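You operate a simulated robot arm through the tools that you are given. There is no shell and no other tool.

You are at the controls of a simulated two-armed robot. One attempt, no reset.

Task
Switch the blue unit on and prove all three outputs.
Fine: select each one and press the test key till its lamp stays lit.
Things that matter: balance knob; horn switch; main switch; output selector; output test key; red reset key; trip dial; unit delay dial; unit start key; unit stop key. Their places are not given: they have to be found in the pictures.

It is judged by the outcome, as a careful person would: the job done as asked, and still so three seconds after it is handed in. It fails if anything else is knocked over, pushed out of place, dropped, spilled or broken.

Robot
Two 7-joint arms with two-finger parallel grippers on one trunk that stands fixed in place. Base frame: the origin is at the foot of the trunk, x ahead of it, y to its left, z up. Units: cm, rad, N and s.
The left shoulder is at [5, 16.8, 120.7], the right one opposite. With the tool pointing down near the work surface each hand reaches from about 22 to 66 cm from the base axis, measured 20 degrees to its own side. Payload 1.57 kg a hand.
The tool frame of a hand sits at the grasp point between the pads (the TCP): z along the fingers, y along the line on which they close. The tips reach 3 cm beyond it. Largest opening 8 cm; finger width 1.7, thickness 1.2; the body of the gripper, 4 by 8.2 cm, starts 8 cm behind the TCP.
Orientation is that of the tool frame in the base frame, as [roll, pitch, yaw] about the fixed x, y, z axes, in that order (R = Rz(yaw) Ry(pitch) Rx(roll)). With the fingers straight down and closing along the base's y, the tool's x points along the base's -x, its y along +y and its z along -z.

Tools
- The arms move only by the tool apply_moves. It takes "left_deltas", "right_deltas" or both (then of equal length, played together; a hand with none holds still); each is a list of rows, each a list of 7 numbers: the turn, a rotation vector about the base's x, y, z in units of 45 degrees (1.0 is 45 degrees), then the shift along the base's x, y, z in units of 100 mm (1.0 is 100 mm), then the opening, from 0 (shut) to 1 (fully open). In form: [[wx, wy, wz, x, y, z, gripper], ...]. A call has 1 to 20 rows; each row is the pose to reach, as a shift and turn from the pose commanded when the call began. A call with a number of a shift or a turn outside -1 to 1 is refused whole. Each row takes 0.2 s and may step no farther than 5 cm and 0.15 rad from the row before; otherwise, or with a gripper value out of range, the whole call is refused. Where a pose cannot be reached the arm comes as near as it can. A force on the tool above 40 N (or 10 N above the force at the start of the call, whichever is more), or a blocked arm, ends the call early, and 0.2 s more pass. The fingers move at their own pace (about 4.5 cm/s each) and stop on an object; they squeeze with about 41 N. The grip force told is the motor's: it shows also when the fingers shut on nothing. Time passes only in rows, and 0.2 s behind the last, so rows that repeat a pose let the fingers close. It gives the time, the measured TCP pose, the force on the tool (base axes), the opening and the grip force at its end, in the units of the frame above (readings bear some noise), with the torque about the TCP (base axes, N m) and any sound that the robot's microphone picked up.
- Cameras (640 x 400 px; columns grow to the right, rows downward): "scene" is now at [11.89, 4.2, 144.82]; the picture's right is [0.46, -0.89, 0.00], its down [-0.31, -0.16, -0.94] and it looks along [0.83, 0.43, -0.35] (base axes); focal length 216 px, centre (320, 200). "left" rides on the left gripper at [7.2, 0.7, -12.2] in its tool frame; the picture's right is [-0.09, 1.00, 0.00], its down [-0.84, -0.08, -0.54] and it looks along [-0.54, -0.05, 0.84] (tool axes); focal length 238 px, centre (320, 200). "right" rides on the right gripper at [7.2, -0.7, -12.2] in its tool frame; the picture's right is [0.09, 1.00, 0.00], its down [-0.84, 0.08, -0.54] and it looks along [-0.54, 0.05, 0.84] (tool axes); focal length 238 px, centre (320, 200).
- camera(camera): a new picture of that camera. No time passes.
- lift_body(by): slides the trunk up (or, below 0, down) by that many cm; the arms and the scene camera ride with it, the base frame stays. It gives what a move gives, with no picture.
- aim_head(pan, tilt): turns the head with the scene camera to pan (to the left, within 1.396 rad either way) and tilt (down, from -0.506 to 1.204), counted from straight ahead of the robot. It gives what a move gives.
- locate(camera, pixels): there is no depth. For up to 12 entries [column, row, z] of the newest picture of that camera ("zoom" is the newest enlarged one), the place [x, y] in the base frame at which the ray of that pixel passes the height z, good to about 0.2 cm, but the place of the scene camera against the robot may be out by one fixed shift of up to 1.2 cm in any direction. No time passes.
- zoom(camera, box): a new picture of the part [left, top, right, bottom] of that camera's present view, enlarged. No time passes.
- close_job(): hands the job in; it is judged then, once.

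Unless the task says otherwise, let go and move clear before handing in.

The tools are called after ">>>" as a command line: name --argument value ..., lists and objects as JSON in quotes. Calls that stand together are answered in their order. apply_moves: Moves the arms, as the interface text tells. Its arguments: {"type":"object","properties":{"left_deltas":{"type":"array","items":{"type":"array","items":{"type":"number"}}},"right_deltas":{"type":"array","items":{"type":"array","items":{"type":"number"}}}},"required":[]} The other tools are called the same way: lift_body (by) moves the trunk up or down; aim_head (pan, tilt) turns the head that bears the scene camera; camera (camera) takes a picture; locate (camera, pixels) gives the place at which the rays of pixels pass given heights; zoom (camera, box) takes an enlarged picture of a part of a camera's view; close_job () hands the job in.

At the start:

```text
time: 0.0
left_ee_pos: [17.44, 22.52, 135.48]
left_orientation: [3.141, -0.002, -3.141]
left_ft_force: [-0.1, 0.5, 0.2]
left_ft_torque: [0.02, -0.01, 0.0]
left_grip_width: 8.01
left_grasp_force: 0.1
right_ee_pos: [34.73, 0.25, 124.44]
right_orientation: [3.139, 0.001, 3.141]
right_ft_force: [1.0, 0.7, -0.3]
right_ft_torque: [-0.01, -0.01, -0.04]
right_grip_width: 7.98
right_grasp_force: 0.0
trunk travel left (down, up): [-37.5, 6.8]
head pan, tilt (commanded): [0.478, 0.358]
```

scene: 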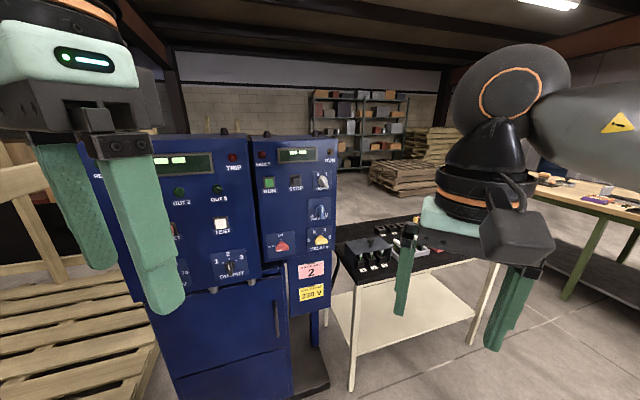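
right: 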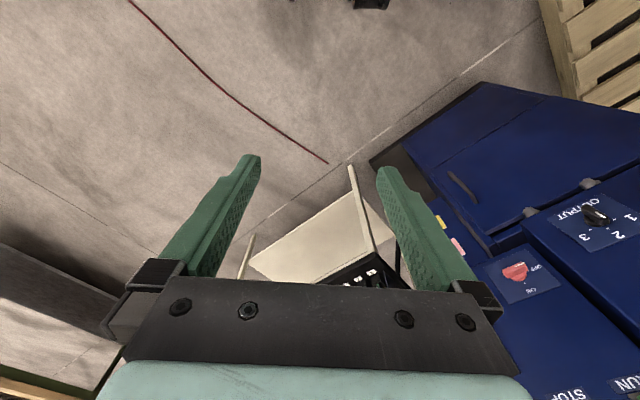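
left: 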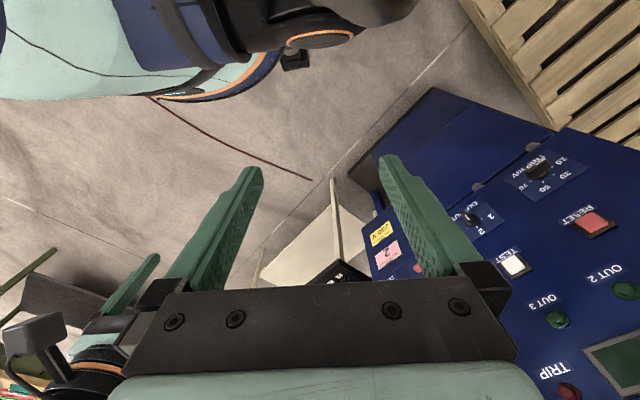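

The scene picture shows a blue cabinet with two panel sections (left panel about columns 90-250, right panel about 255-340), partly hidden by the left arm. I'll zoom in on both panels to read the labels.

>>> zoom --camera "scene" --box '[90, 130, 250, 290]'

>>> zoom --camera "scene" --box '[245, 130, 345, 310]'

>>> zoom --camera "left" --box '[400, 120, 640, 400]'

>>> zoom --camera "right" --box '[430, 180, 640, 400]'

```text
2.50 times, centred on (170, 210) of scene
```

zoom: 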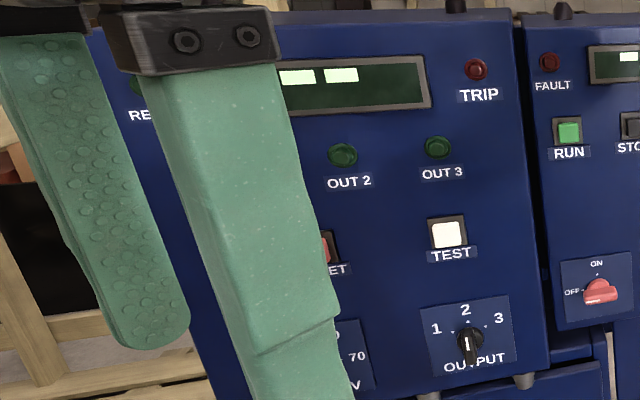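

```text
2.22 times, centred on (295, 220) of scene
```

zoom: 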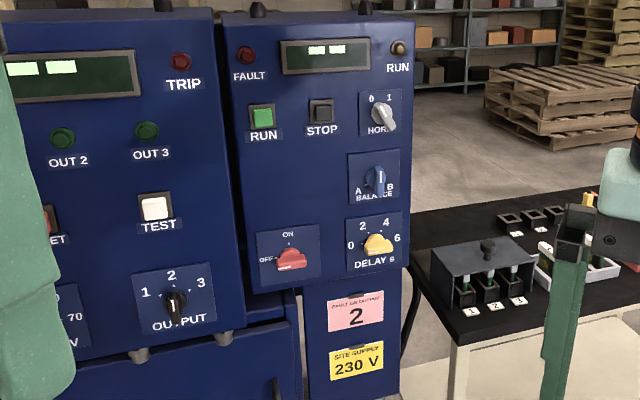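

```text
1.43 times, centred on (520, 260) of left
```

zoom: 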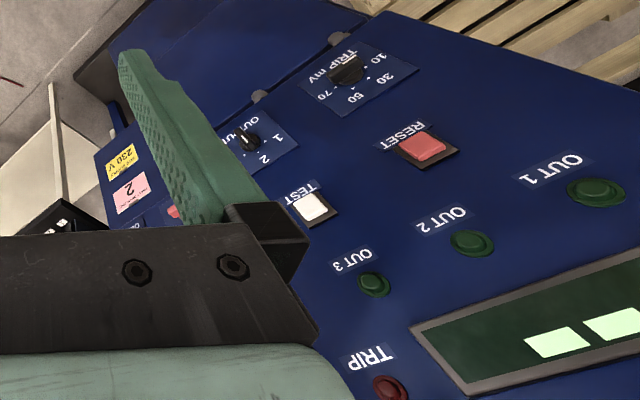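

```text
1.82 times, centred on (535, 290) of right
```

zoom: 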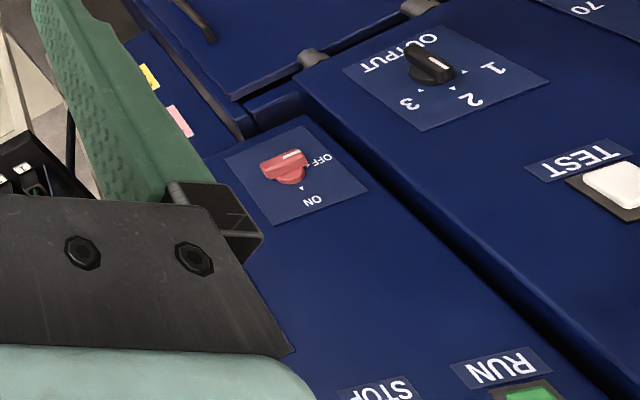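

The right panel carries the red main switch (OFF/ON), RUN, STOP, HORN, BALANCE and DELAY, and the left panel carries OUTPUT, TEST, RESET and TRIP mV. There are also two tags, "2" and "230 V", so I'll zoom closer on the tags, displays and knob pointers.

>>> zoom --camera "scene" --box '[290, 255, 335, 305]'

>>> zoom --camera "scene" --box '[250, 140, 345, 200]'

>>> zoom --camera "scene" --box '[255, 190, 345, 260]'

>>> zoom --camera "scene" --box '[150, 145, 250, 205]'

>>> zoom --camera "scene" --box '[335, 215, 445, 285]'

```text
8.00 times, centred on (312, 280) of scene
```

zoom: 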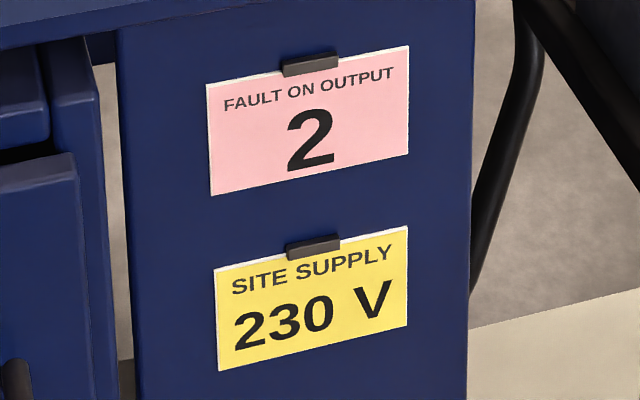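

```text
6.67 times, centred on (298, 170) of scene
```

zoom: 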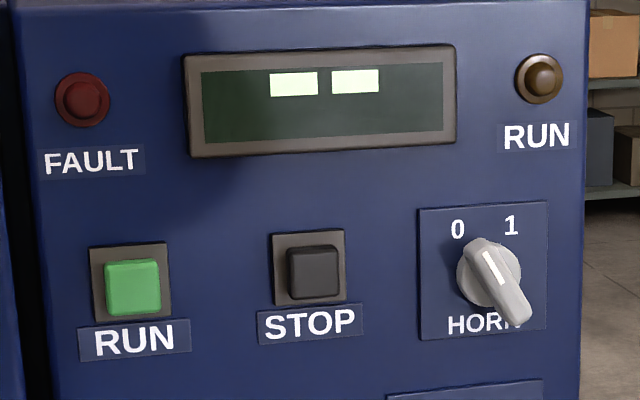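

```text
5.71 times, centred on (300, 225) of scene
```

zoom: 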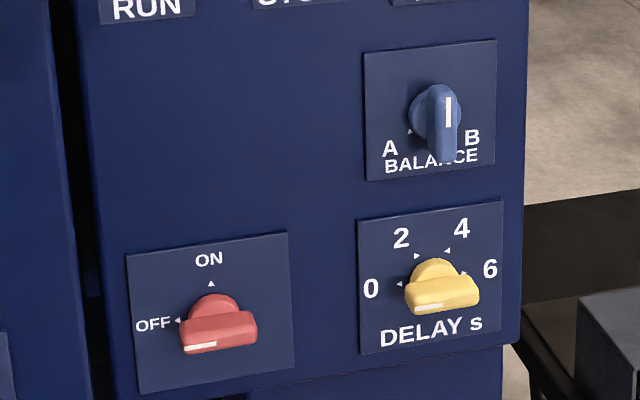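

```text
6.40 times, centred on (200, 175) of scene
```

zoom: 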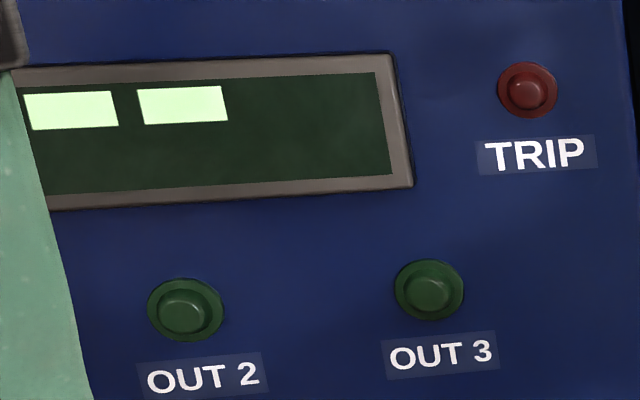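

```text
5.71 times, centred on (390, 250) of scene
```

zoom: 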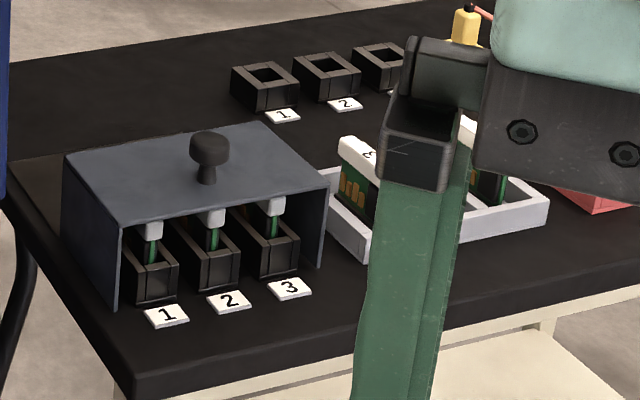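

Triangulating the scene, left and right pictures by eye puts TEST near [52, 61, 113] and the red main switch near [67, 49, 99], on a panel facing roughly (-0.6, -0.8). The left hand hides part of the left panel, so I'll lower it while starting to turn it toward the panel, and turn the head left.

>>> apply_moves --left_deltas '[[0, 0, 0.15, 0, 0, -0.2, 0.5], [0, 0, 0.3, 0, 0, -0.4, 0.3], [0, 0, 0.45, 0, 0, -0.6, 0], [0, 0, 0.6, 0, 0, -0.8, 0], [0, 0, 0.75, 0, 0, -1, 0], [0, 0, 0.9, 0, 0, -1, 0], [0, 0, 1, 0, 0, -1, 0]]'

>>> aim_head --pan 0.75 --tilt 0.4

>>> camera --camera "scene"

```text
time: 1.6
left_ee_pos: [17.4, 22.48, 125.44]
left_orientation: [-3.141, 0.0, -2.354]
left_ft_force: [0.1, -0.2, 1.0]
left_ft_torque: [-0.01, -0.01, -0.05]
left_grip_width: 0.0
left_grasp_force: 21.6
right_ee_pos: [34.76, 0.4, 124.54]
right_orientation: [3.14, 0.001, 3.141]
right_ft_force: [-0.3, 0.8, 0.3]
right_ft_torque: [0.0, -0.02, 0.02]
right_grip_width: 8.01
right_grasp_force: 0.0
trunk travel left (down, up): [-37.5, 6.8]
head pan, tilt (commanded): [0.478, 0.358]
```

```text
time: 2.4
left_ee_pos: [17.35, 22.53, 125.4]
left_orientation: [3.141, 0.0, -2.358]
left_ft_force: [-0.5, 0.2, 0.2]
left_ft_torque: [0.01, 0.01, 0.03]
left_grip_width: 0.0
left_grasp_force: 21.6
right_ee_pos: [34.64, 0.36, 124.54]
right_orientation: [3.14, 0.001, -3.141]
right_ft_force: [-0.9, -0.4, 0.2]
right_ft_torque: [0.03, 0.01, 0.04]
right_grip_width: 7.99
right_grasp_force: 0.1
trunk travel left (down, up): [-37.5, 6.8]
head pan, tilt (commanded): [0.75, 0.4]
```

```text
taken
```

scene: 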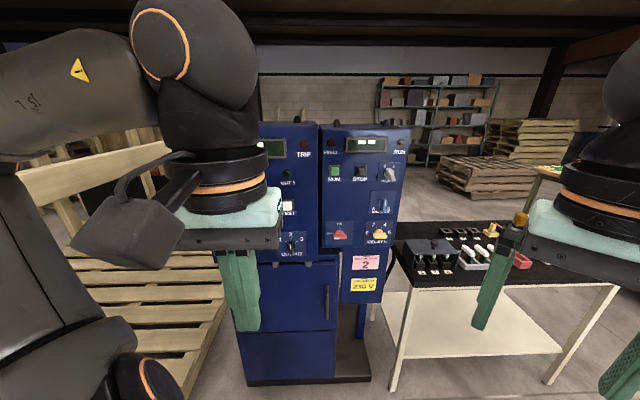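

The left arm still covers the left panel (columns 130-260). I'll take the hand lower.

>>> apply_moves --left_deltas '[[0, 0, 0, 0, 0, -0.3, 0], [0, 0, 0, 0, 0, -0.6, 0], [0, 0, 0, 0, 0, -0.9, 0], [0, 0, 0.07, 0, 0, -1, 0], [0, 0, 0.15, 0, 0, -1, 0]]'

>>> apply_moves --left_deltas '[[0, 0, 0, 0, 0, -0.3, 0], [0, 0, 0, 0, 0, -0.6, 0], [0, 0, 0, 0, 0, -0.9, 0], [0, 0, 0, 0, 0, -1, 0]]'

>>> camera --camera "scene"

>>> camera --camera "left"

```text
time: 3.6
left_ee_pos: [18.52, 22.58, 116.72]
left_orientation: [3.14, 0.0, -2.237]
left_ft_force: [0.8, 0.0, 0.1]
left_ft_torque: [0.02, 0.0, -0.04]
left_grip_width: 0.0
left_grasp_force: 21.3
left hand out of reach, approached as far as the arm can: row 3, 4, 5
right_ee_pos: [34.76, 0.29, 124.49]
right_orientation: [3.14, 0.001, -3.141]
right_ft_force: [-0.9, -1.0, 0.0]
right_ft_torque: [0.02, 0.0, 0.01]
right_grip_width: 7.99
right_grasp_force: 0.1
trunk travel left (down, up): [-37.5, 6.8]
head pan, tilt (commanded): [0.75, 0.4]
```

```text
time: 4.6
left_ee_pos: [24.01, 22.26, 110.22]
left_orientation: [-3.141, -0.001, -2.238]
left_ft_force: [0.0, 0.7, -0.3]
left_ft_torque: [-0.02, 0.0, 0.01]
left_grip_width: 0.02
left_grasp_force: 21.2
left hand out of reach, approached as far as the arm can: row 1, 2, 3, 4
right_ee_pos: [34.79, 0.22, 124.74]
right_orientation: [3.139, 0.002, -3.141]
right_ft_force: [-1.5, 0.0, -0.2]
right_ft_torque: [0.05, -0.01, 0.01]
right_grip_width: 7.97
right_grasp_force: 0.2
trunk travel left (down, up): [-37.5, 6.8]
head pan, tilt (commanded): [0.75, 0.4]
```

```text
taken
```

scene: 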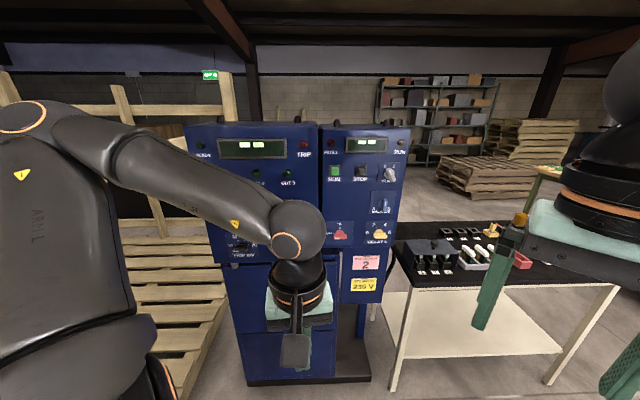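

```text
taken
```

left: 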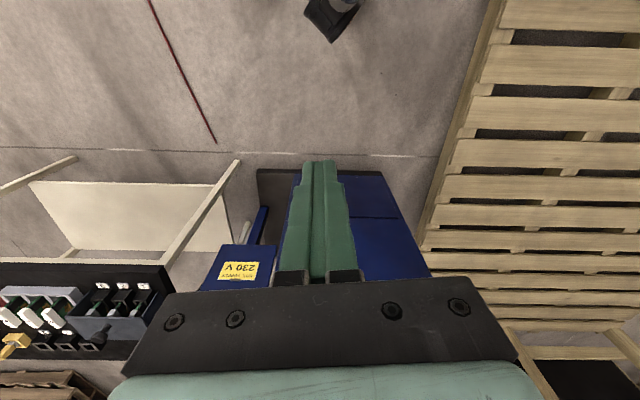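

The left panel is now clear except its lower right. I'll tilt the left hand up toward the panel while moving it forward, so its own camera can see the controls from close by.

>>> apply_moves --left_deltas '[[0.131, -0.103, 0, 0.1, 0.13, 0.05, 0], [0.262, -0.206, 0, 0.2, 0.26, 0.1, 0], [0.393, -0.31, 0, 0.3, 0.4, 0.15, 0], [0.523, -0.413, 0, 0.4, 0.53, 0.2, 0], [0.654, -0.516, 0, 0.5, 0.66, 0.25, 0], [0.785, -0.619, 0, 0.6, 0.8, 0.3, 0]]'

>>> apply_moves --left_deltas '[[0.131, -0.103, 0, 0.1, 0.13, 0.0, 0], [0.262, -0.206, 0, 0.2, 0.26, 0.0, 0], [0.393, -0.31, 0, 0.3, 0.4, 0.0, 0], [0.523, -0.413, 0, 0.4, 0.53, 0.0, 0], [0.654, -0.516, 0, 0.5, 0.66, 0.0, 0], [0.785, -0.619, 0, 0.6, 0.8, 0.0, 0]]'

>>> camera --camera "left"

>>> camera --camera "scene"

```text
time: 6.0
left_ee_pos: [33.19, 29.46, 114.91]
left_orientation: [3.141, 0.788, -2.24]
left_ft_force: [-0.2, 0.1, -0.8]
left_ft_torque: [0.02, 0.0, 0.01]
left_grip_width: 0.01
left_grasp_force: 20.9
left hand out of reach, approached as far as the arm can: row 1, 2, 3, 4, 5, 6
right_ee_pos: [34.76, 0.39, 124.52]
right_orientation: [3.138, 0.0, -3.141]
right_ft_force: [-0.1, 0.2, 0.1]
right_ft_torque: [-0.01, -0.01, 0.0]
right_grip_width: 8.01
right_grasp_force: 0.1
trunk travel left (down, up): [-37.5, 6.8]
head pan, tilt (commanded): [0.75, 0.4]
```

```text
time: 7.4
left_ee_pos: [39.85, 38.39, 115.63]
left_orientation: [-1.749, 1.568, -0.85]
left_ft_force: [0.1, -0.1, 0.7]
left_ft_torque: [0.02, 0.01, -0.02]
left_grip_width: 0.02
left_grasp_force: 20.9
left hand out of reach, approached as far as the arm can: row 1, 2, 3, 4, 5, 6
right_ee_pos: [34.65, 0.37, 124.49]
right_orientation: [3.139, 0.001, 3.141]
right_ft_force: [-1.0, 0.5, -0.2]
right_ft_torque: [0.02, 0.01, -0.01]
right_grip_width: 8.01
right_grasp_force: 0.1
trunk travel left (down, up): [-37.5, 6.8]
head pan, tilt (commanded): [0.75, 0.4]
```

```text
taken
```

left: 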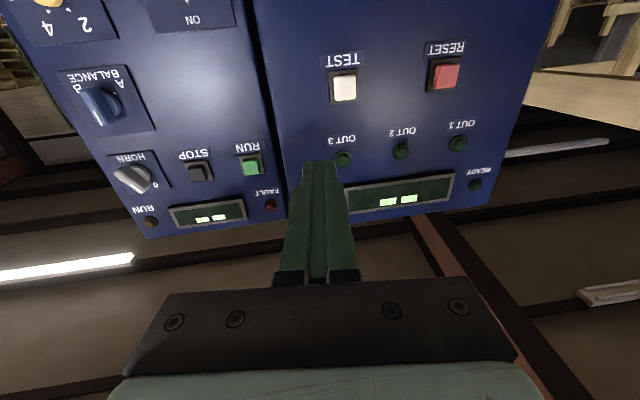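

```text
taken
```

scene: 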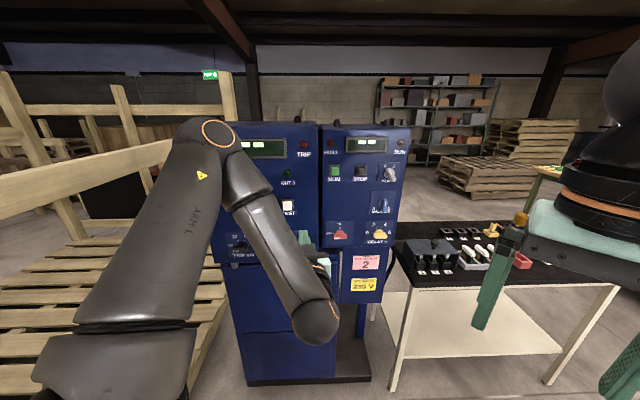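

The left hand now points level at the panel, and its camera shows all of it upside down: TEST at (343,85), RESET (443,75), RUN (250,167), STOP (200,172). I'll zoom to read the details and take pixels for triangulation.

>>> zoom --camera "left" --box '[20, 0, 340, 200]'

>>> zoom --camera "left" --box '[260, 20, 500, 220]'

>>> locate --camera "left" --pixels '[[345, 87, 113], [345, 87, 114], [446, 74, 113], [446, 74, 114], [251, 167, 120], [251, 167, 125], [475, 185, 125], [475, 185, 130], [151, 222, 125], [151, 222, 130], [270, 205, 125], [270, 205, 130]]'

```text
2.00 times, centred on (180, 100) of left
```

zoom: 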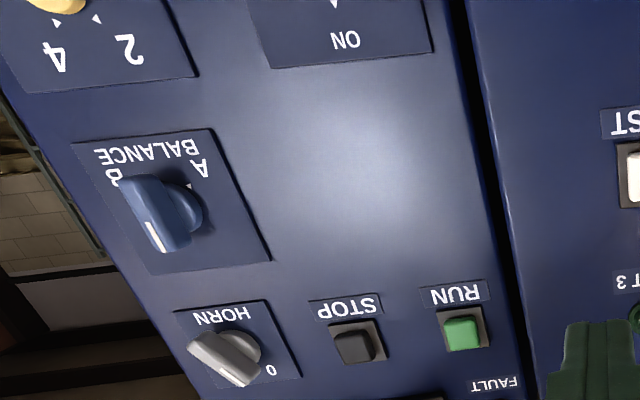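

```text
2.00 times, centred on (380, 120) of left
```

zoom: 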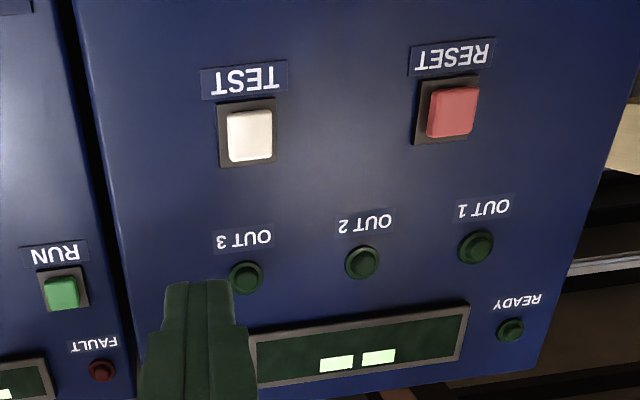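

```text
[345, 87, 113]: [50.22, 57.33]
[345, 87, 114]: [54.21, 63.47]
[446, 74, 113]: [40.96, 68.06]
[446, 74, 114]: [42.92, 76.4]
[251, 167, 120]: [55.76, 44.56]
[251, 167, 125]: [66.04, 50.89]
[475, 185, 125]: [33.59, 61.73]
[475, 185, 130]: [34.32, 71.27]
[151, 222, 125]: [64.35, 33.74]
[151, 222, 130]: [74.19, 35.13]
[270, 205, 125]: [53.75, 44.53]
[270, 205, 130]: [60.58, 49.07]
```

I need a second viewpoint for triangulation and also a view of the lower controls, so I'll lower the left hand by 10 cm.

>>> apply_moves --left_deltas '[[0, 0, 0, 0, 0, -0.3, 0], [0, 0, 0, 0, 0, -0.6, 0], [0, 0, 0, 0, 0, -0.9, 0], [0, 0, 0, 0, 0, -1, 0], [0, 0, 0, 0, 0, -1, 0]]'

>>> camera --camera "left"

>>> zoom --camera "left" --box '[0, 0, 320, 200]'

>>> zoom --camera "left" --box '[240, 0, 560, 200]'

```text
time: 8.6
left_ee_pos: [41.55, 41.05, 106.97]
left_orientation: [-3.013, 1.569, -2.11]
left_ft_force: [-0.5, -0.1, 0.5]
left_ft_torque: [0.0, -0.04, 0.02]
left_grip_width: 0.0
left_grasp_force: 21.1
left hand out of reach, approached as far as the arm can: row 1, 2, 3, 4, 5
right_ee_pos: [34.82, 0.35, 124.67]
right_orientation: [3.141, 0.001, -3.14]
right_ft_force: [-0.4, 0.6, -0.5]
right_ft_torque: [0.01, 0.0, -0.02]
right_grip_width: 8.0
right_grasp_force: 0.0
trunk travel left (down, up): [-37.5, 6.8]
head pan, tilt (commanded): [0.75, 0.4]
```

```text
taken
```

left: 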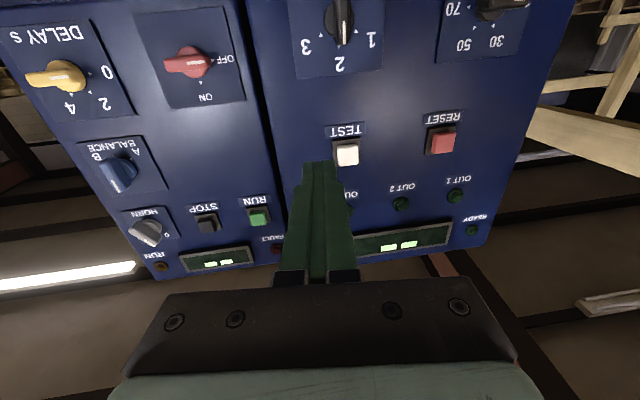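

```text
2.00 times, centred on (160, 100) of left
```

zoom: 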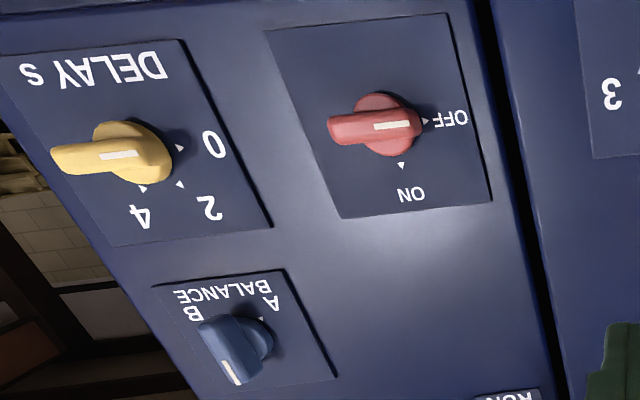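

```text
2.00 times, centred on (400, 100) of left
```

zoom: 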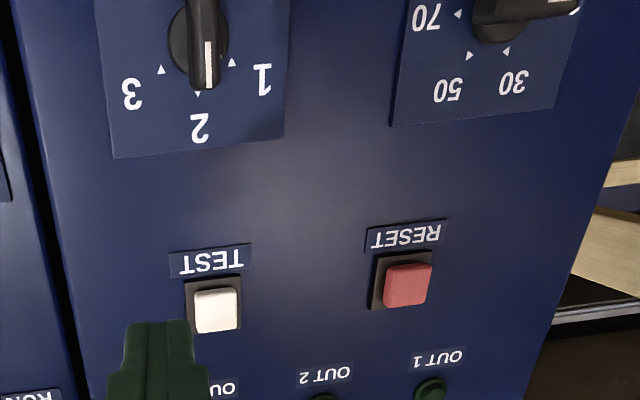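

In this view the main switch (zoom pixel (385,125)) points to OFF, OUTPUT points to 2, and DELAY seems to point to 0. I'll get the second set of rays for triangulation.

>>> locate --camera "left" --pixels '[[347.5, 155, 110], [347.5, 155, 114], [443.5, 142.5, 110], [443.5, 142.5, 114], [258, 217, 116], [258, 217, 122], [472, 230, 120], [472, 230, 126], [161, 267, 120], [161, 267, 126], [197, 64, 99], [197, 64, 101]]'

>>> zoom --camera "left" --box '[110, 170, 310, 290]'

>>> zoom --camera "left" --box '[330, 150, 510, 260]'

```text
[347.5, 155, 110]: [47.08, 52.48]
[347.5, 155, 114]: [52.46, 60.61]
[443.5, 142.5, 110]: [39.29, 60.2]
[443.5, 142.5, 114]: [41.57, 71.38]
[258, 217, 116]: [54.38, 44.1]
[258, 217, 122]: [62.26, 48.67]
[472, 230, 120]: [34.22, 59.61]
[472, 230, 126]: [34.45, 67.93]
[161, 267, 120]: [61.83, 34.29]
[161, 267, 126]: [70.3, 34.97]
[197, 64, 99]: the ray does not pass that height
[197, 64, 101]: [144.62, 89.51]
```

```text
3.20 times, centred on (210, 230) of left
```

zoom: 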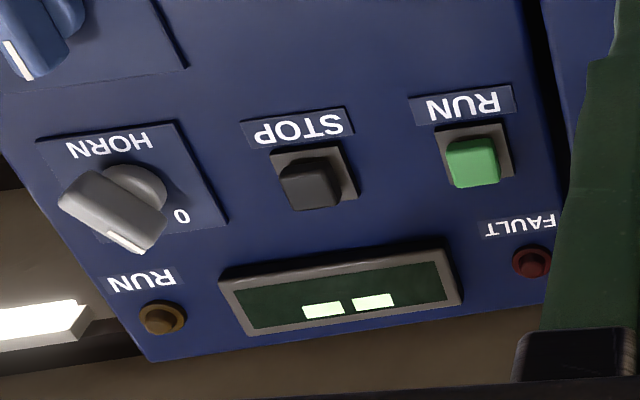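

```text
3.56 times, centred on (420, 205) of left
```

zoom: 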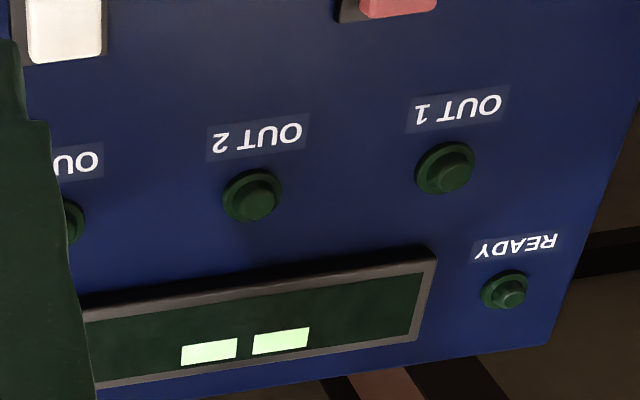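

Triangulation gives a panel facing about 45.5° (into-panel direction n ≈ (0.70, 0.71)), with TEST ≈ [51.5,59.2,113.3], RUN key ≈ [66.4,51.1,125.2], main switch ≈ [67.2,48.9,99.9] and OUTPUT ≈ [51.8,59.2,97.7]. I'll move the left hand into comfortable reach in front of the main switch and square it to the panel.

>>> apply_moves --left_deltas '[[0, 0, -0.07, 0.25, 0.0, 0, 0], [0, 0, -0.138, 0.5, 0.0, 0, 0], [0, 0, -0.138, 0.75, 0.0, 0, 0], [0, 0, -0.138, 1.0, 0.0, 0, 0], [0, 0, -0.138, 1.0, 0.0, 0, 0]]'

>>> camera --camera "left"

```text
time: 9.8
left_ee_pos: [51.46, 41.17, 106.89]
left_orientation: [-0.746, 1.57, 0.049]
left_ft_force: [-0.7, 0.4, 0.0]
left_ft_torque: [-0.02, 0.01, 0.02]
left_grip_width: 0.0
left_grasp_force: 21.1
right_ee_pos: [34.84, 0.25, 124.58]
right_orientation: [3.141, 0.001, -3.141]
right_ft_force: [0.3, -0.5, 0.2]
right_ft_torque: [0.0, 0.01, -0.01]
right_grip_width: 8.03
right_grasp_force: 0.0
trunk travel left (down, up): [-37.5, 6.8]
head pan, tilt (commanded): [0.75, 0.4]
```

```text
taken
```

left: 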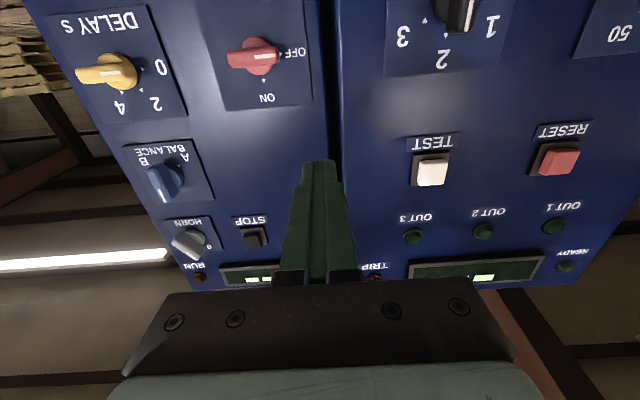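

The command followed exactly, and this view puts the main switch knob (257,57) at the same spot as before. I'll zoom on it to see its shape and size.

>>> zoom --camera "left" --box '[190, 0, 330, 120]'

>>> zoom --camera "left" --box '[370, 0, 530, 100]'

```text
3.33 times, centred on (260, 60) of left
```

zoom: 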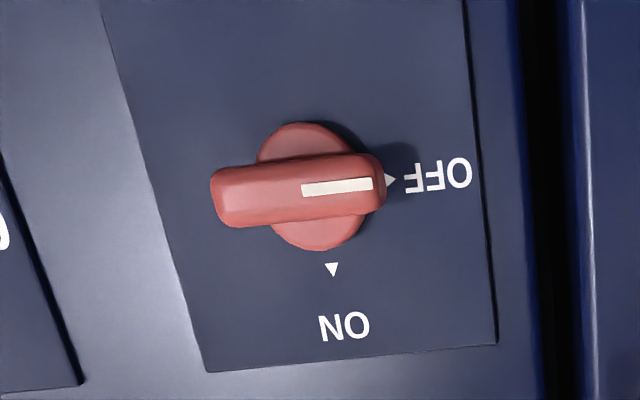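

```text
4.00 times, centred on (450, 50) of left
```

zoom: 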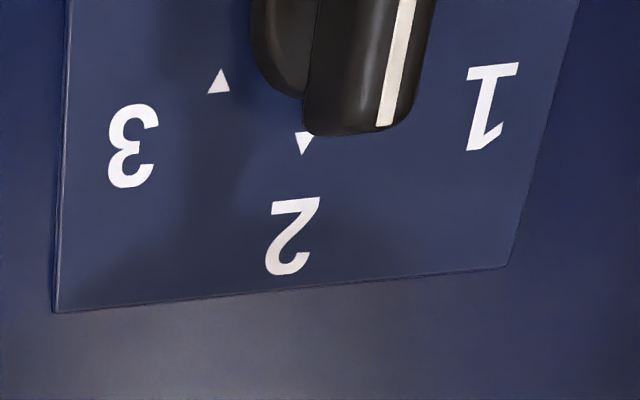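

The main switch is a bar knob lying level (pointer to OFF) about 1.5 cm thick and 5 cm long, and ON is a quarter turn clockwise. I'll turn the hand 90° counter-clockwise about its axis so the fingers can close above and below the bar.

>>> apply_moves --left_deltas '[[-0.117, -0.119, 0, 0, 0, -0.1, 0], [-0.234, -0.238, 0, 0, 0, -0.2, 0], [-0.35, -0.356, 0, 0, 0, -0.3, 0], [-0.467, -0.475, 0, 0, 0, -0.4, 0], [-0.584, -0.594, 0, 0, 0, -0.5, 0], [-0.701, -0.713, 0, 0, 0, -0.6, 0]]'

>>> apply_moves --left_deltas '[[-0.117, -0.119, 0, 0, 0, 0, 0.2], [-0.234, -0.238, 0, 0, 0, 0, 0.4], [-0.35, -0.356, 0, 0, 0, 0, 0.6], [-0.467, -0.475, 0, 0, 0, 0, 0.6], [-0.584, -0.594, 0, 0, 0, 0, 0.6], [-0.701, -0.713, 0, 0, 0, 0, 0.6]]'

>>> camera --camera "left"

>>> camera --camera "scene"

```text
time: 11.2
left_ee_pos: [50.71, 42.5, 103.63]
left_orientation: [-1.573, 0.781, -0.781]
left_ft_force: [-0.5, 0.7, 0.0]
left_ft_torque: [-0.03, 0.02, -0.01]
left_grip_width: 0.01
left_grasp_force: 21.5
left hand out of reach, approached as far as the arm can: row 3, 4, 5, 6
right_ee_pos: [34.73, 0.3, 124.39]
right_orientation: [3.139, 0.002, 3.141]
right_ft_force: [0.0, -0.1, 1.3]
right_ft_torque: [0.0, -0.01, -0.02]
right_grip_width: 8.03
right_grasp_force: 0.1
trunk travel left (down, up): [-37.5, 6.8]
head pan, tilt (commanded): [0.75, 0.4]
```

```text
time: 12.6
left_ee_pos: [50.86, 42.42, 103.83]
left_orientation: [-1.57, -0.002, -0.778]
left_ft_force: [0.5, 0.4, -0.6]
left_ft_torque: [-0.01, 0.04, 0.0]
left_grip_width: 4.81
left_grasp_force: 0.0
right_ee_pos: [34.81, 0.25, 124.55]
right_orientation: [3.14, 0.002, -3.141]
right_ft_force: [0.3, 0.1, 0.2]
right_ft_torque: [0.0, 0.02, 0.01]
right_grip_width: 8.03
right_grasp_force: 0.1
trunk travel left (down, up): [-37.5, 6.8]
head pan, tilt (commanded): [0.75, 0.4]
```

```text
taken
```

left: 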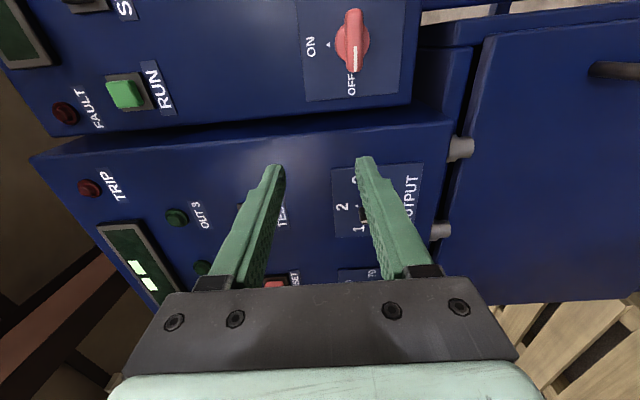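

```text
taken
```

scene: 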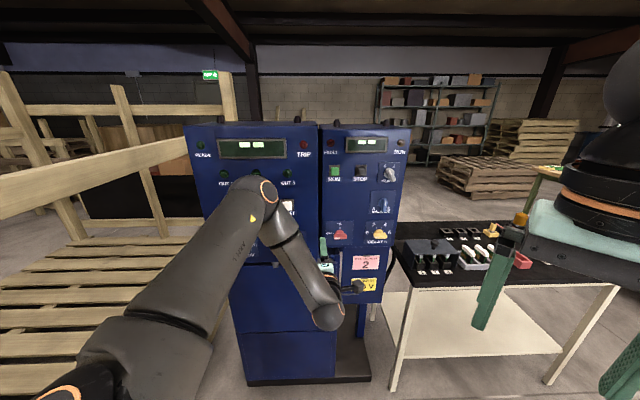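

The hand now has its closing line vertical; the main switch shows at (352,42) with the bar clear. I'll zoom in to refine its position from this new angle.

>>> zoom --camera "left" --box '[280, 0, 440, 110]'

>>> zoom --camera "left" --box '[40, 50, 200, 150]'

```text
3.64 times, centred on (360, 55) of left
```

zoom: 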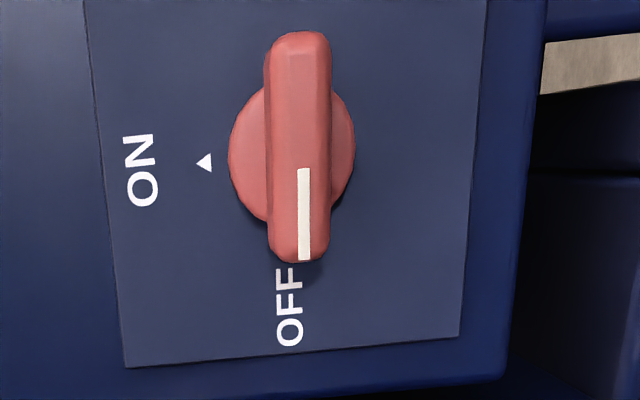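

```text
4.00 times, centred on (120, 100) of left
```

zoom: 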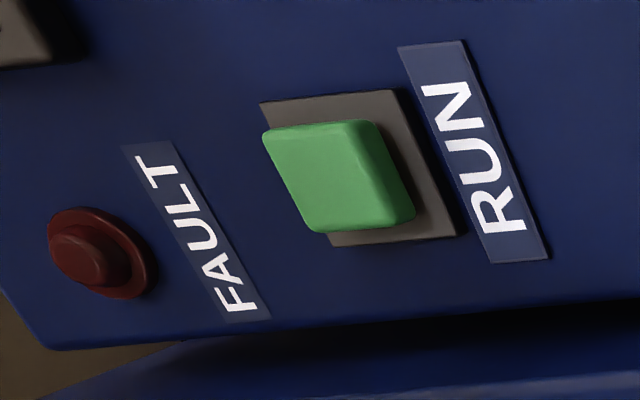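

The switch bar is about 1.7 cm thick and 5 cm long, its front near n = 81 and the plate near n = 83.5; centre at height 99.8. I'll bring the open fingers in front of it with about 3 cm of clearance and look again.

>>> apply_moves --left_deltas '[[0, 0, 0, 0.2, 0.03, -0.1, 0.6], [0, 0, 0, 0.4, 0.06, -0.2, 0.6], [0, 0, 0, 0.6, 0.09, -0.3, 0.6], [0, 0, 0, 0.8, 0.11, -0.4, 0.6], [0, 0, 0, 0.97, 0.12, -0.4, 0.6], [0, 0, 0, 0.97, 0.12, -0.4, 0.6]]'

>>> camera --camera "left"

```text
time: 14.0
left_ee_pos: [57.06, 45.73, 105.02]
left_orientation: [-1.572, -0.001, -0.778]
left_ft_force: [0.1, 0.1, -0.6]
left_ft_torque: [0.02, -0.02, 0.01]
left_grip_width: 4.79
left_grasp_force: 0.0
left hand out of reach, approached as far as the arm can: row 1, 2, 3, 4, 5, 6
right_ee_pos: [34.71, 0.29, 124.52]
right_orientation: [3.139, 0.0, -3.141]
right_ft_force: [-0.4, 0.4, 0.6]
right_ft_torque: [0.03, -0.01, 0.01]
right_grip_width: 8.01
right_grasp_force: 0.1
trunk travel left (down, up): [-37.5, 6.8]
head pan, tilt (commanded): [0.75, 0.4]
```

```text
taken
```

left: 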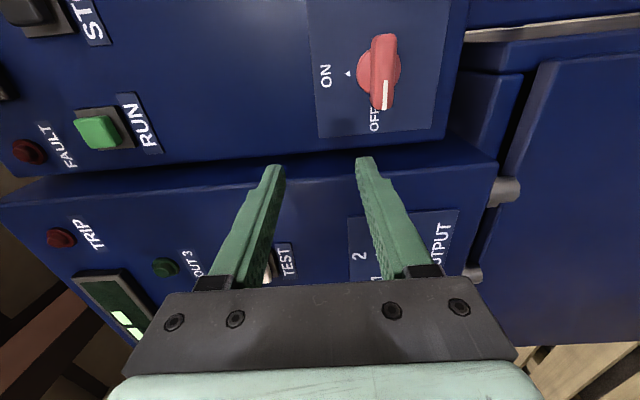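

The arm can't get that low with this roll (it stopped at z=105). Lowering the trunk should put the shoulder closer to the switch height, so I'll back off 5 cm from the panel and lower the trunk.

>>> apply_moves --left_deltas '[[0, 0, 0, -0.18, -0.18, 0, 0.6], [0, 0, 0, -0.35, -0.35, 0, 0.6], [0, 0, 0, -0.35, -0.35, 0, 0.6]]'

>>> lift_body --by -12

>>> camera --camera "scene"

```text
time: 14.8
left_ee_pos: [53.53, 42.18, 105.22]
left_orientation: [-1.569, 0.0, -0.777]
left_ft_force: [0.1, 0.0, 0.0]
left_ft_torque: [-0.01, 0.03, 0.01]
left_grip_width: 4.81
left_grasp_force: 0.1
right_ee_pos: [34.76, 0.34, 124.59]
right_orientation: [3.14, 0.002, -3.141]
right_ft_force: [0.2, -0.1, -0.2]
right_ft_torque: [-0.02, 0.04, -0.02]
right_grip_width: 8.0
right_grasp_force: 0.1
trunk travel left (down, up): [-37.5, 6.8]
head pan, tilt (commanded): [0.75, 0.4]
```

```text
time: 16.3
left_ee_pos: [53.53, 42.15, 93.08]
left_orientation: [-1.571, 0.001, -0.776]
left_ft_force: [-1.1, 0.4, 0.3]
left_ft_torque: [-0.01, 0.01, 0.03]
left_grip_width: 4.8
left_grasp_force: 0.1
right_ee_pos: [34.75, 0.39, 112.49]
right_orientation: [3.14, 0.002, 3.141]
right_ft_force: [0.5, -0.3, 0.4]
right_ft_torque: [0.0, 0.0, 0.0]
right_grip_width: 7.98
right_grasp_force: 0.0
trunk travel left (down, up): [-25.5, 18.8]
head pan, tilt (commanded): [0.75, 0.4]
```

```text
taken
```

scene: 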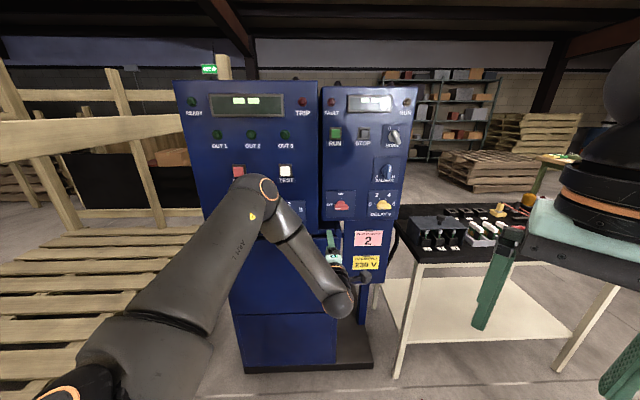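

The trunk is down 12 cm and the left hand is at z=93. I'll now move to 3 cm or so in front of the switch bar at height 99.8.

>>> apply_moves --left_deltas '[[0, 0, 0, 0.1, 0.02, 0.3, 0.6], [0, 0, 0, 0.2, 0.04, 0.5, 0.6], [0, 0, 0, 0.4, 0.08, 0.67, 0.6], [0, 0, 0, 0.6, 0.12, 0.67, 0.6], [0, 0, 0, 0.8, 0.15, 0.67, 0.6], [0, 0, 0, 0.896, 0.159, 0.67, 0.6], [0, 0, 0, 0.896, 0.159, 0.67, 0.6]]'

>>> camera --camera "left"

```text
time: 17.9
left_ee_pos: [62.5, 43.73, 99.79]
left_orientation: [-1.57, -0.001, -0.777]
left_ft_force: [-0.5, 0.1, 0.8]
left_ft_torque: [-0.01, -0.03, 0.0]
left_grip_width: 4.79
left_grasp_force: 0.0
right_ee_pos: [34.78, 0.34, 112.52]
right_orientation: [-3.141, 0.0, -3.14]
right_ft_force: [0.4, -0.7, 0.2]
right_ft_torque: [-0.02, -0.02, -0.02]
right_grip_width: 8.01
right_grasp_force: 0.1
trunk travel left (down, up): [-25.5, 18.8]
head pan, tilt (commanded): [0.75, 0.4]
```

```text
taken
```

left: 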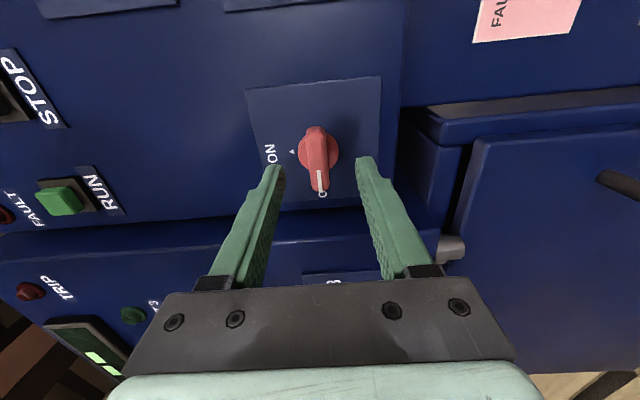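

The hand reached the pose and the bar (318,160) sits between the fingers. I'll zoom to check the alignment.

>>> zoom --camera "left" --box '[250, 90, 390, 210]'

```text
3.33 times, centred on (320, 150) of left
```

zoom: 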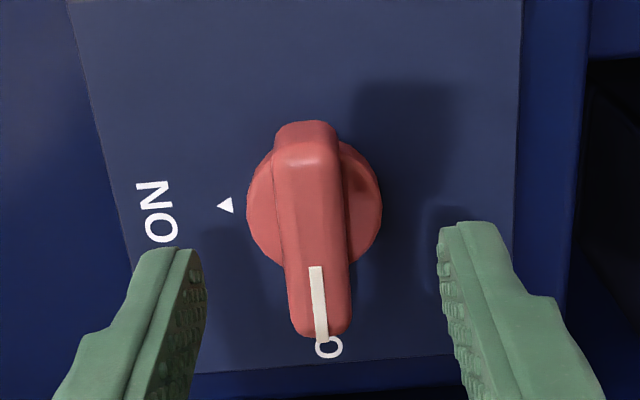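

The bar front is about n = 79.8 and its centre near e = 13.45, so I'll shift 0.45 cm left and push in 3.5 cm, leaving the tips just short of the round base, then look before closing.

>>> apply_moves --left_deltas '[[0, 0, 0, 0.04, 0.1, 0, 0.6], [0, 0, 0, 0.11, 0.17, 0, 0.6], [0, 0, 0, 0.17, 0.23, 0, 0.6], [0, 0, 0, 0.213, 0.281, 0, 0.6], [0, 0, 0, 0.213, 0.281, 0, 0.6]]'

>>> zoom --camera "left" --box '[240, 110, 400, 230]'

```text
time: 19.1
left_ee_pos: [64.63, 46.55, 99.82]
left_orientation: [-1.571, 0.001, -0.776]
left_ft_force: [0.1, -0.8, 0.1]
left_ft_torque: [0.0, 0.0, 0.01]
left_grip_width: 4.8
left_grasp_force: 0.2
right_ee_pos: [34.74, 0.34, 112.45]
right_orientation: [3.139, 0.003, 3.14]
right_ft_force: [0.1, 0.1, 0.5]
right_ft_torque: [0.01, -0.02, 0.02]
right_grip_width: 7.99
right_grasp_force: 0.2
trunk travel left (down, up): [-25.5, 18.8]
head pan, tilt (commanded): [0.75, 0.4]
```

```text
3.33 times, centred on (320, 170) of left
```

zoom: 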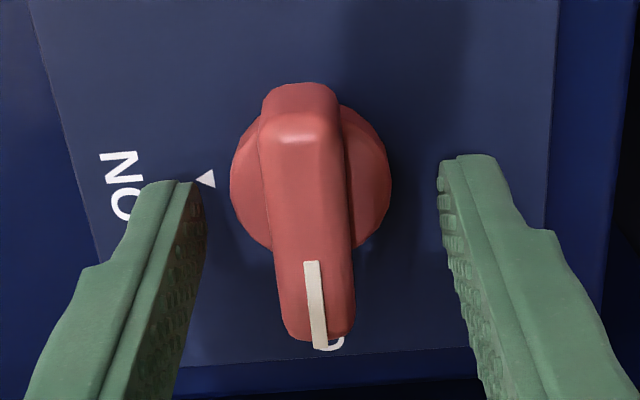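

The bar is centred between the fingers, with about 1.4 cm of overlap in depth. I'll close on it.

>>> apply_moves --left_deltas '[[0, 0, 0, 0, 0, 0, 0.4], [0, 0, 0, 0, 0, 0, 0.2], [0, 0, 0, 0, 0, 0, 0], [0, 0, 0, 0, 0, 0, 0], [0, 0, 0, 0, 0, 0, 0]]'

>>> zoom --camera "left" --box '[240, 110, 400, 230]'

```text
time: 20.3
left_ee_pos: [64.69, 46.55, 99.94]
left_orientation: [-1.569, -0.002, -0.776]
left_ft_force: [4.9, 3.2, 8.2]
left_ft_torque: [0.1, -0.11, -0.03]
left_grip_width: 3.34
left_grasp_force: 40.9
right_ee_pos: [34.7, 0.32, 112.53]
right_orientation: [3.14, 0.002, -3.141]
right_ft_force: [0.2, -0.3, 0.1]
right_ft_torque: [0.01, 0.02, -0.03]
right_grip_width: 8.0
right_grasp_force: 0.1
trunk travel left (down, up): [-25.5, 18.8]
head pan, tilt (commanded): [0.75, 0.4]
```

```text
3.33 times, centred on (320, 170) of left
```

zoom: 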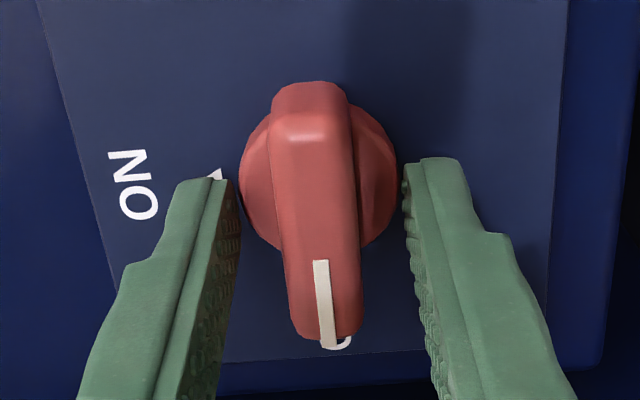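

The fingers stopped at 3.34 cm, so they have closed on the round base, not the bar. I'll reopen, back off about 0.9 cm, raise 0.1 cm and close again.

>>> apply_moves --left_deltas '[[0, 0, 0, 0, 0, 0, 0.5], [0, 0, 0, 0, 0, 0.005, 0.55], [0, 0, 0, -0.03, -0.03, 0.01, 0.55], [0, 0, 0, -0.063, -0.064, 0.01, 0.55], [0, 0, 0, -0.063, -0.064, 0.01, 0.4], [0, 0, 0, -0.063, -0.064, 0.01, 0.2], [0, 0, 0, -0.063, -0.064, 0.01, 0], [0, 0, 0, -0.063, -0.064, 0.01, 0], [0, 0, 0, -0.063, -0.064, 0.01, 0], [0, 0, 0, -0.063, -0.064, 0.01, 0]]'

>>> zoom --camera "left" --box '[240, 110, 400, 230]'

```text
time: 22.5
left_ee_pos: [63.9, 45.95, 99.9]
left_orientation: [-1.57, 0.0, -0.775]
left_ft_force: [0.4, 1.2, 2.1]
left_ft_torque: [0.0, 0.0, 0.02]
left_grip_width: 1.51
left_grasp_force: 30.7
right_ee_pos: [34.68, 0.25, 112.53]
right_orientation: [3.14, 0.001, -3.141]
right_ft_force: [0.8, 0.1, 0.0]
right_ft_torque: [-0.03, -0.01, 0.01]
right_grip_width: 7.98
right_grasp_force: 0.1
trunk travel left (down, up): [-25.5, 18.8]
head pan, tilt (commanded): [0.75, 0.4]
```

```text
3.33 times, centred on (320, 170) of left
```

zoom: 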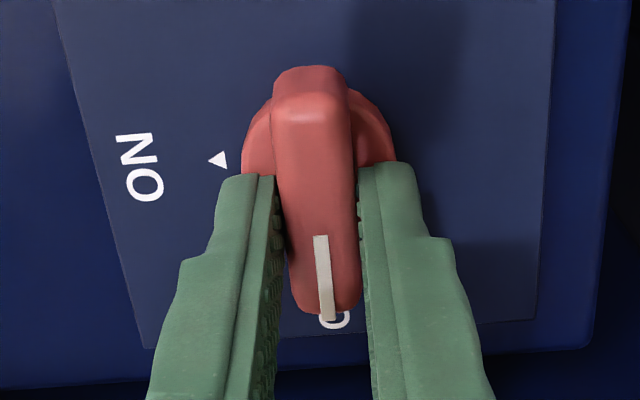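

The grip reads 1.51 cm, so the bar is held. I'll turn clockwise by the first 45°.

>>> apply_moves --left_deltas '[[0.117, 0.119, 0, 0, 0, 0, 0], [0.234, 0.238, 0, 0, 0, 0, 0], [0.35, 0.356, 0, 0, 0, 0, 0], [0.467, 0.475, 0, 0, 0, 0, 0], [0.584, 0.594, 0, 0, 0, 0, 0], [0.701, 0.713, 0, 0, 0, 0, 0]]'

>>> camera --camera "left"

```text
time: 23.9
left_ee_pos: [63.97, 45.91, 100.24]
left_orientation: [-1.566, 0.785, -0.773]
left_ft_force: [11.7, 8.6, 13.6]
left_ft_torque: [0.02, 0.01, -0.68]
left_grip_width: 1.5
left_grasp_force: 30.9
right_ee_pos: [34.79, 0.32, 112.46]
right_orientation: [3.139, 0.001, -3.141]
right_ft_force: [-0.1, 0.1, 0.5]
right_ft_torque: [-0.02, 0.04, -0.01]
right_grip_width: 8.0
right_grasp_force: 0.1
trunk travel left (down, up): [-25.5, 18.8]
head pan, tilt (commanded): [0.75, 0.4]
```

```text
taken
```

left: 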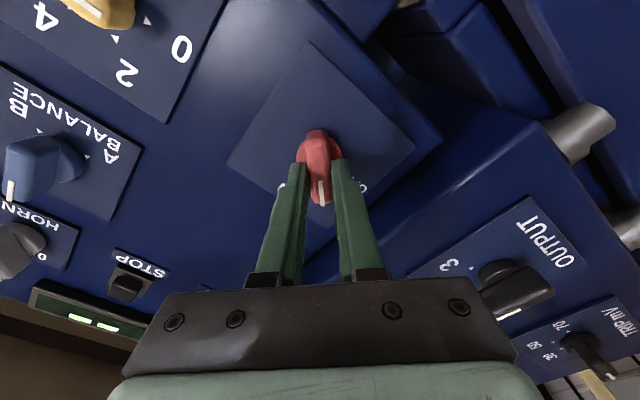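

The bar is turning with the fingers (now pointing diagonally), with modest forces. I'll finish the quarter turn.

>>> apply_moves --left_deltas '[[0.117, 0.119, 0, 0, 0, 0, 0], [0.234, 0.238, 0, 0, 0, 0, 0], [0.35, 0.356, 0, 0, 0, 0, 0], [0.467, 0.475, 0, 0, 0, 0, 0], [0.584, 0.594, 0, 0, 0, 0, 0], [0.701, 0.713, 0, 0, 0, 0, 0], [0.701, 0.713, 0, 0, 0, 0, 0]]'

>>> camera --camera "left"

>>> camera --camera "scene"

```text
time: 25.5
left_ee_pos: [64.13, 45.84, 100.25]
left_orientation: [0.294, 1.565, 1.085]
left_ft_force: [18.1, 2.3, 14.7]
left_ft_torque: [0.22, -0.4, -0.57]
left_grip_width: 1.51
left_grasp_force: 31.3
right_ee_pos: [34.76, 0.31, 112.43]
right_orientation: [3.141, 0.002, 3.141]
right_ft_force: [-0.1, -0.8, -0.4]
right_ft_torque: [-0.02, 0.0, 0.04]
right_grip_width: 7.98
right_grasp_force: 0.1
trunk travel left (down, up): [-25.5, 18.8]
head pan, tilt (commanded): [0.75, 0.4]
```

```text
taken
```

left: 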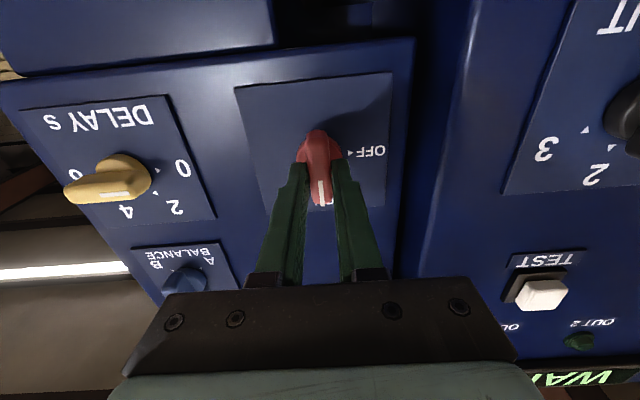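

```text
taken
```

scene: 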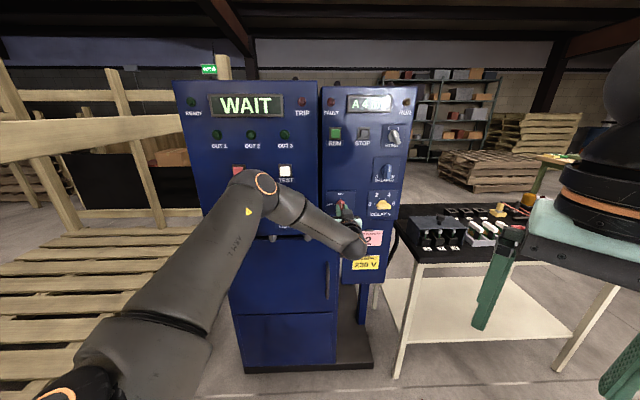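

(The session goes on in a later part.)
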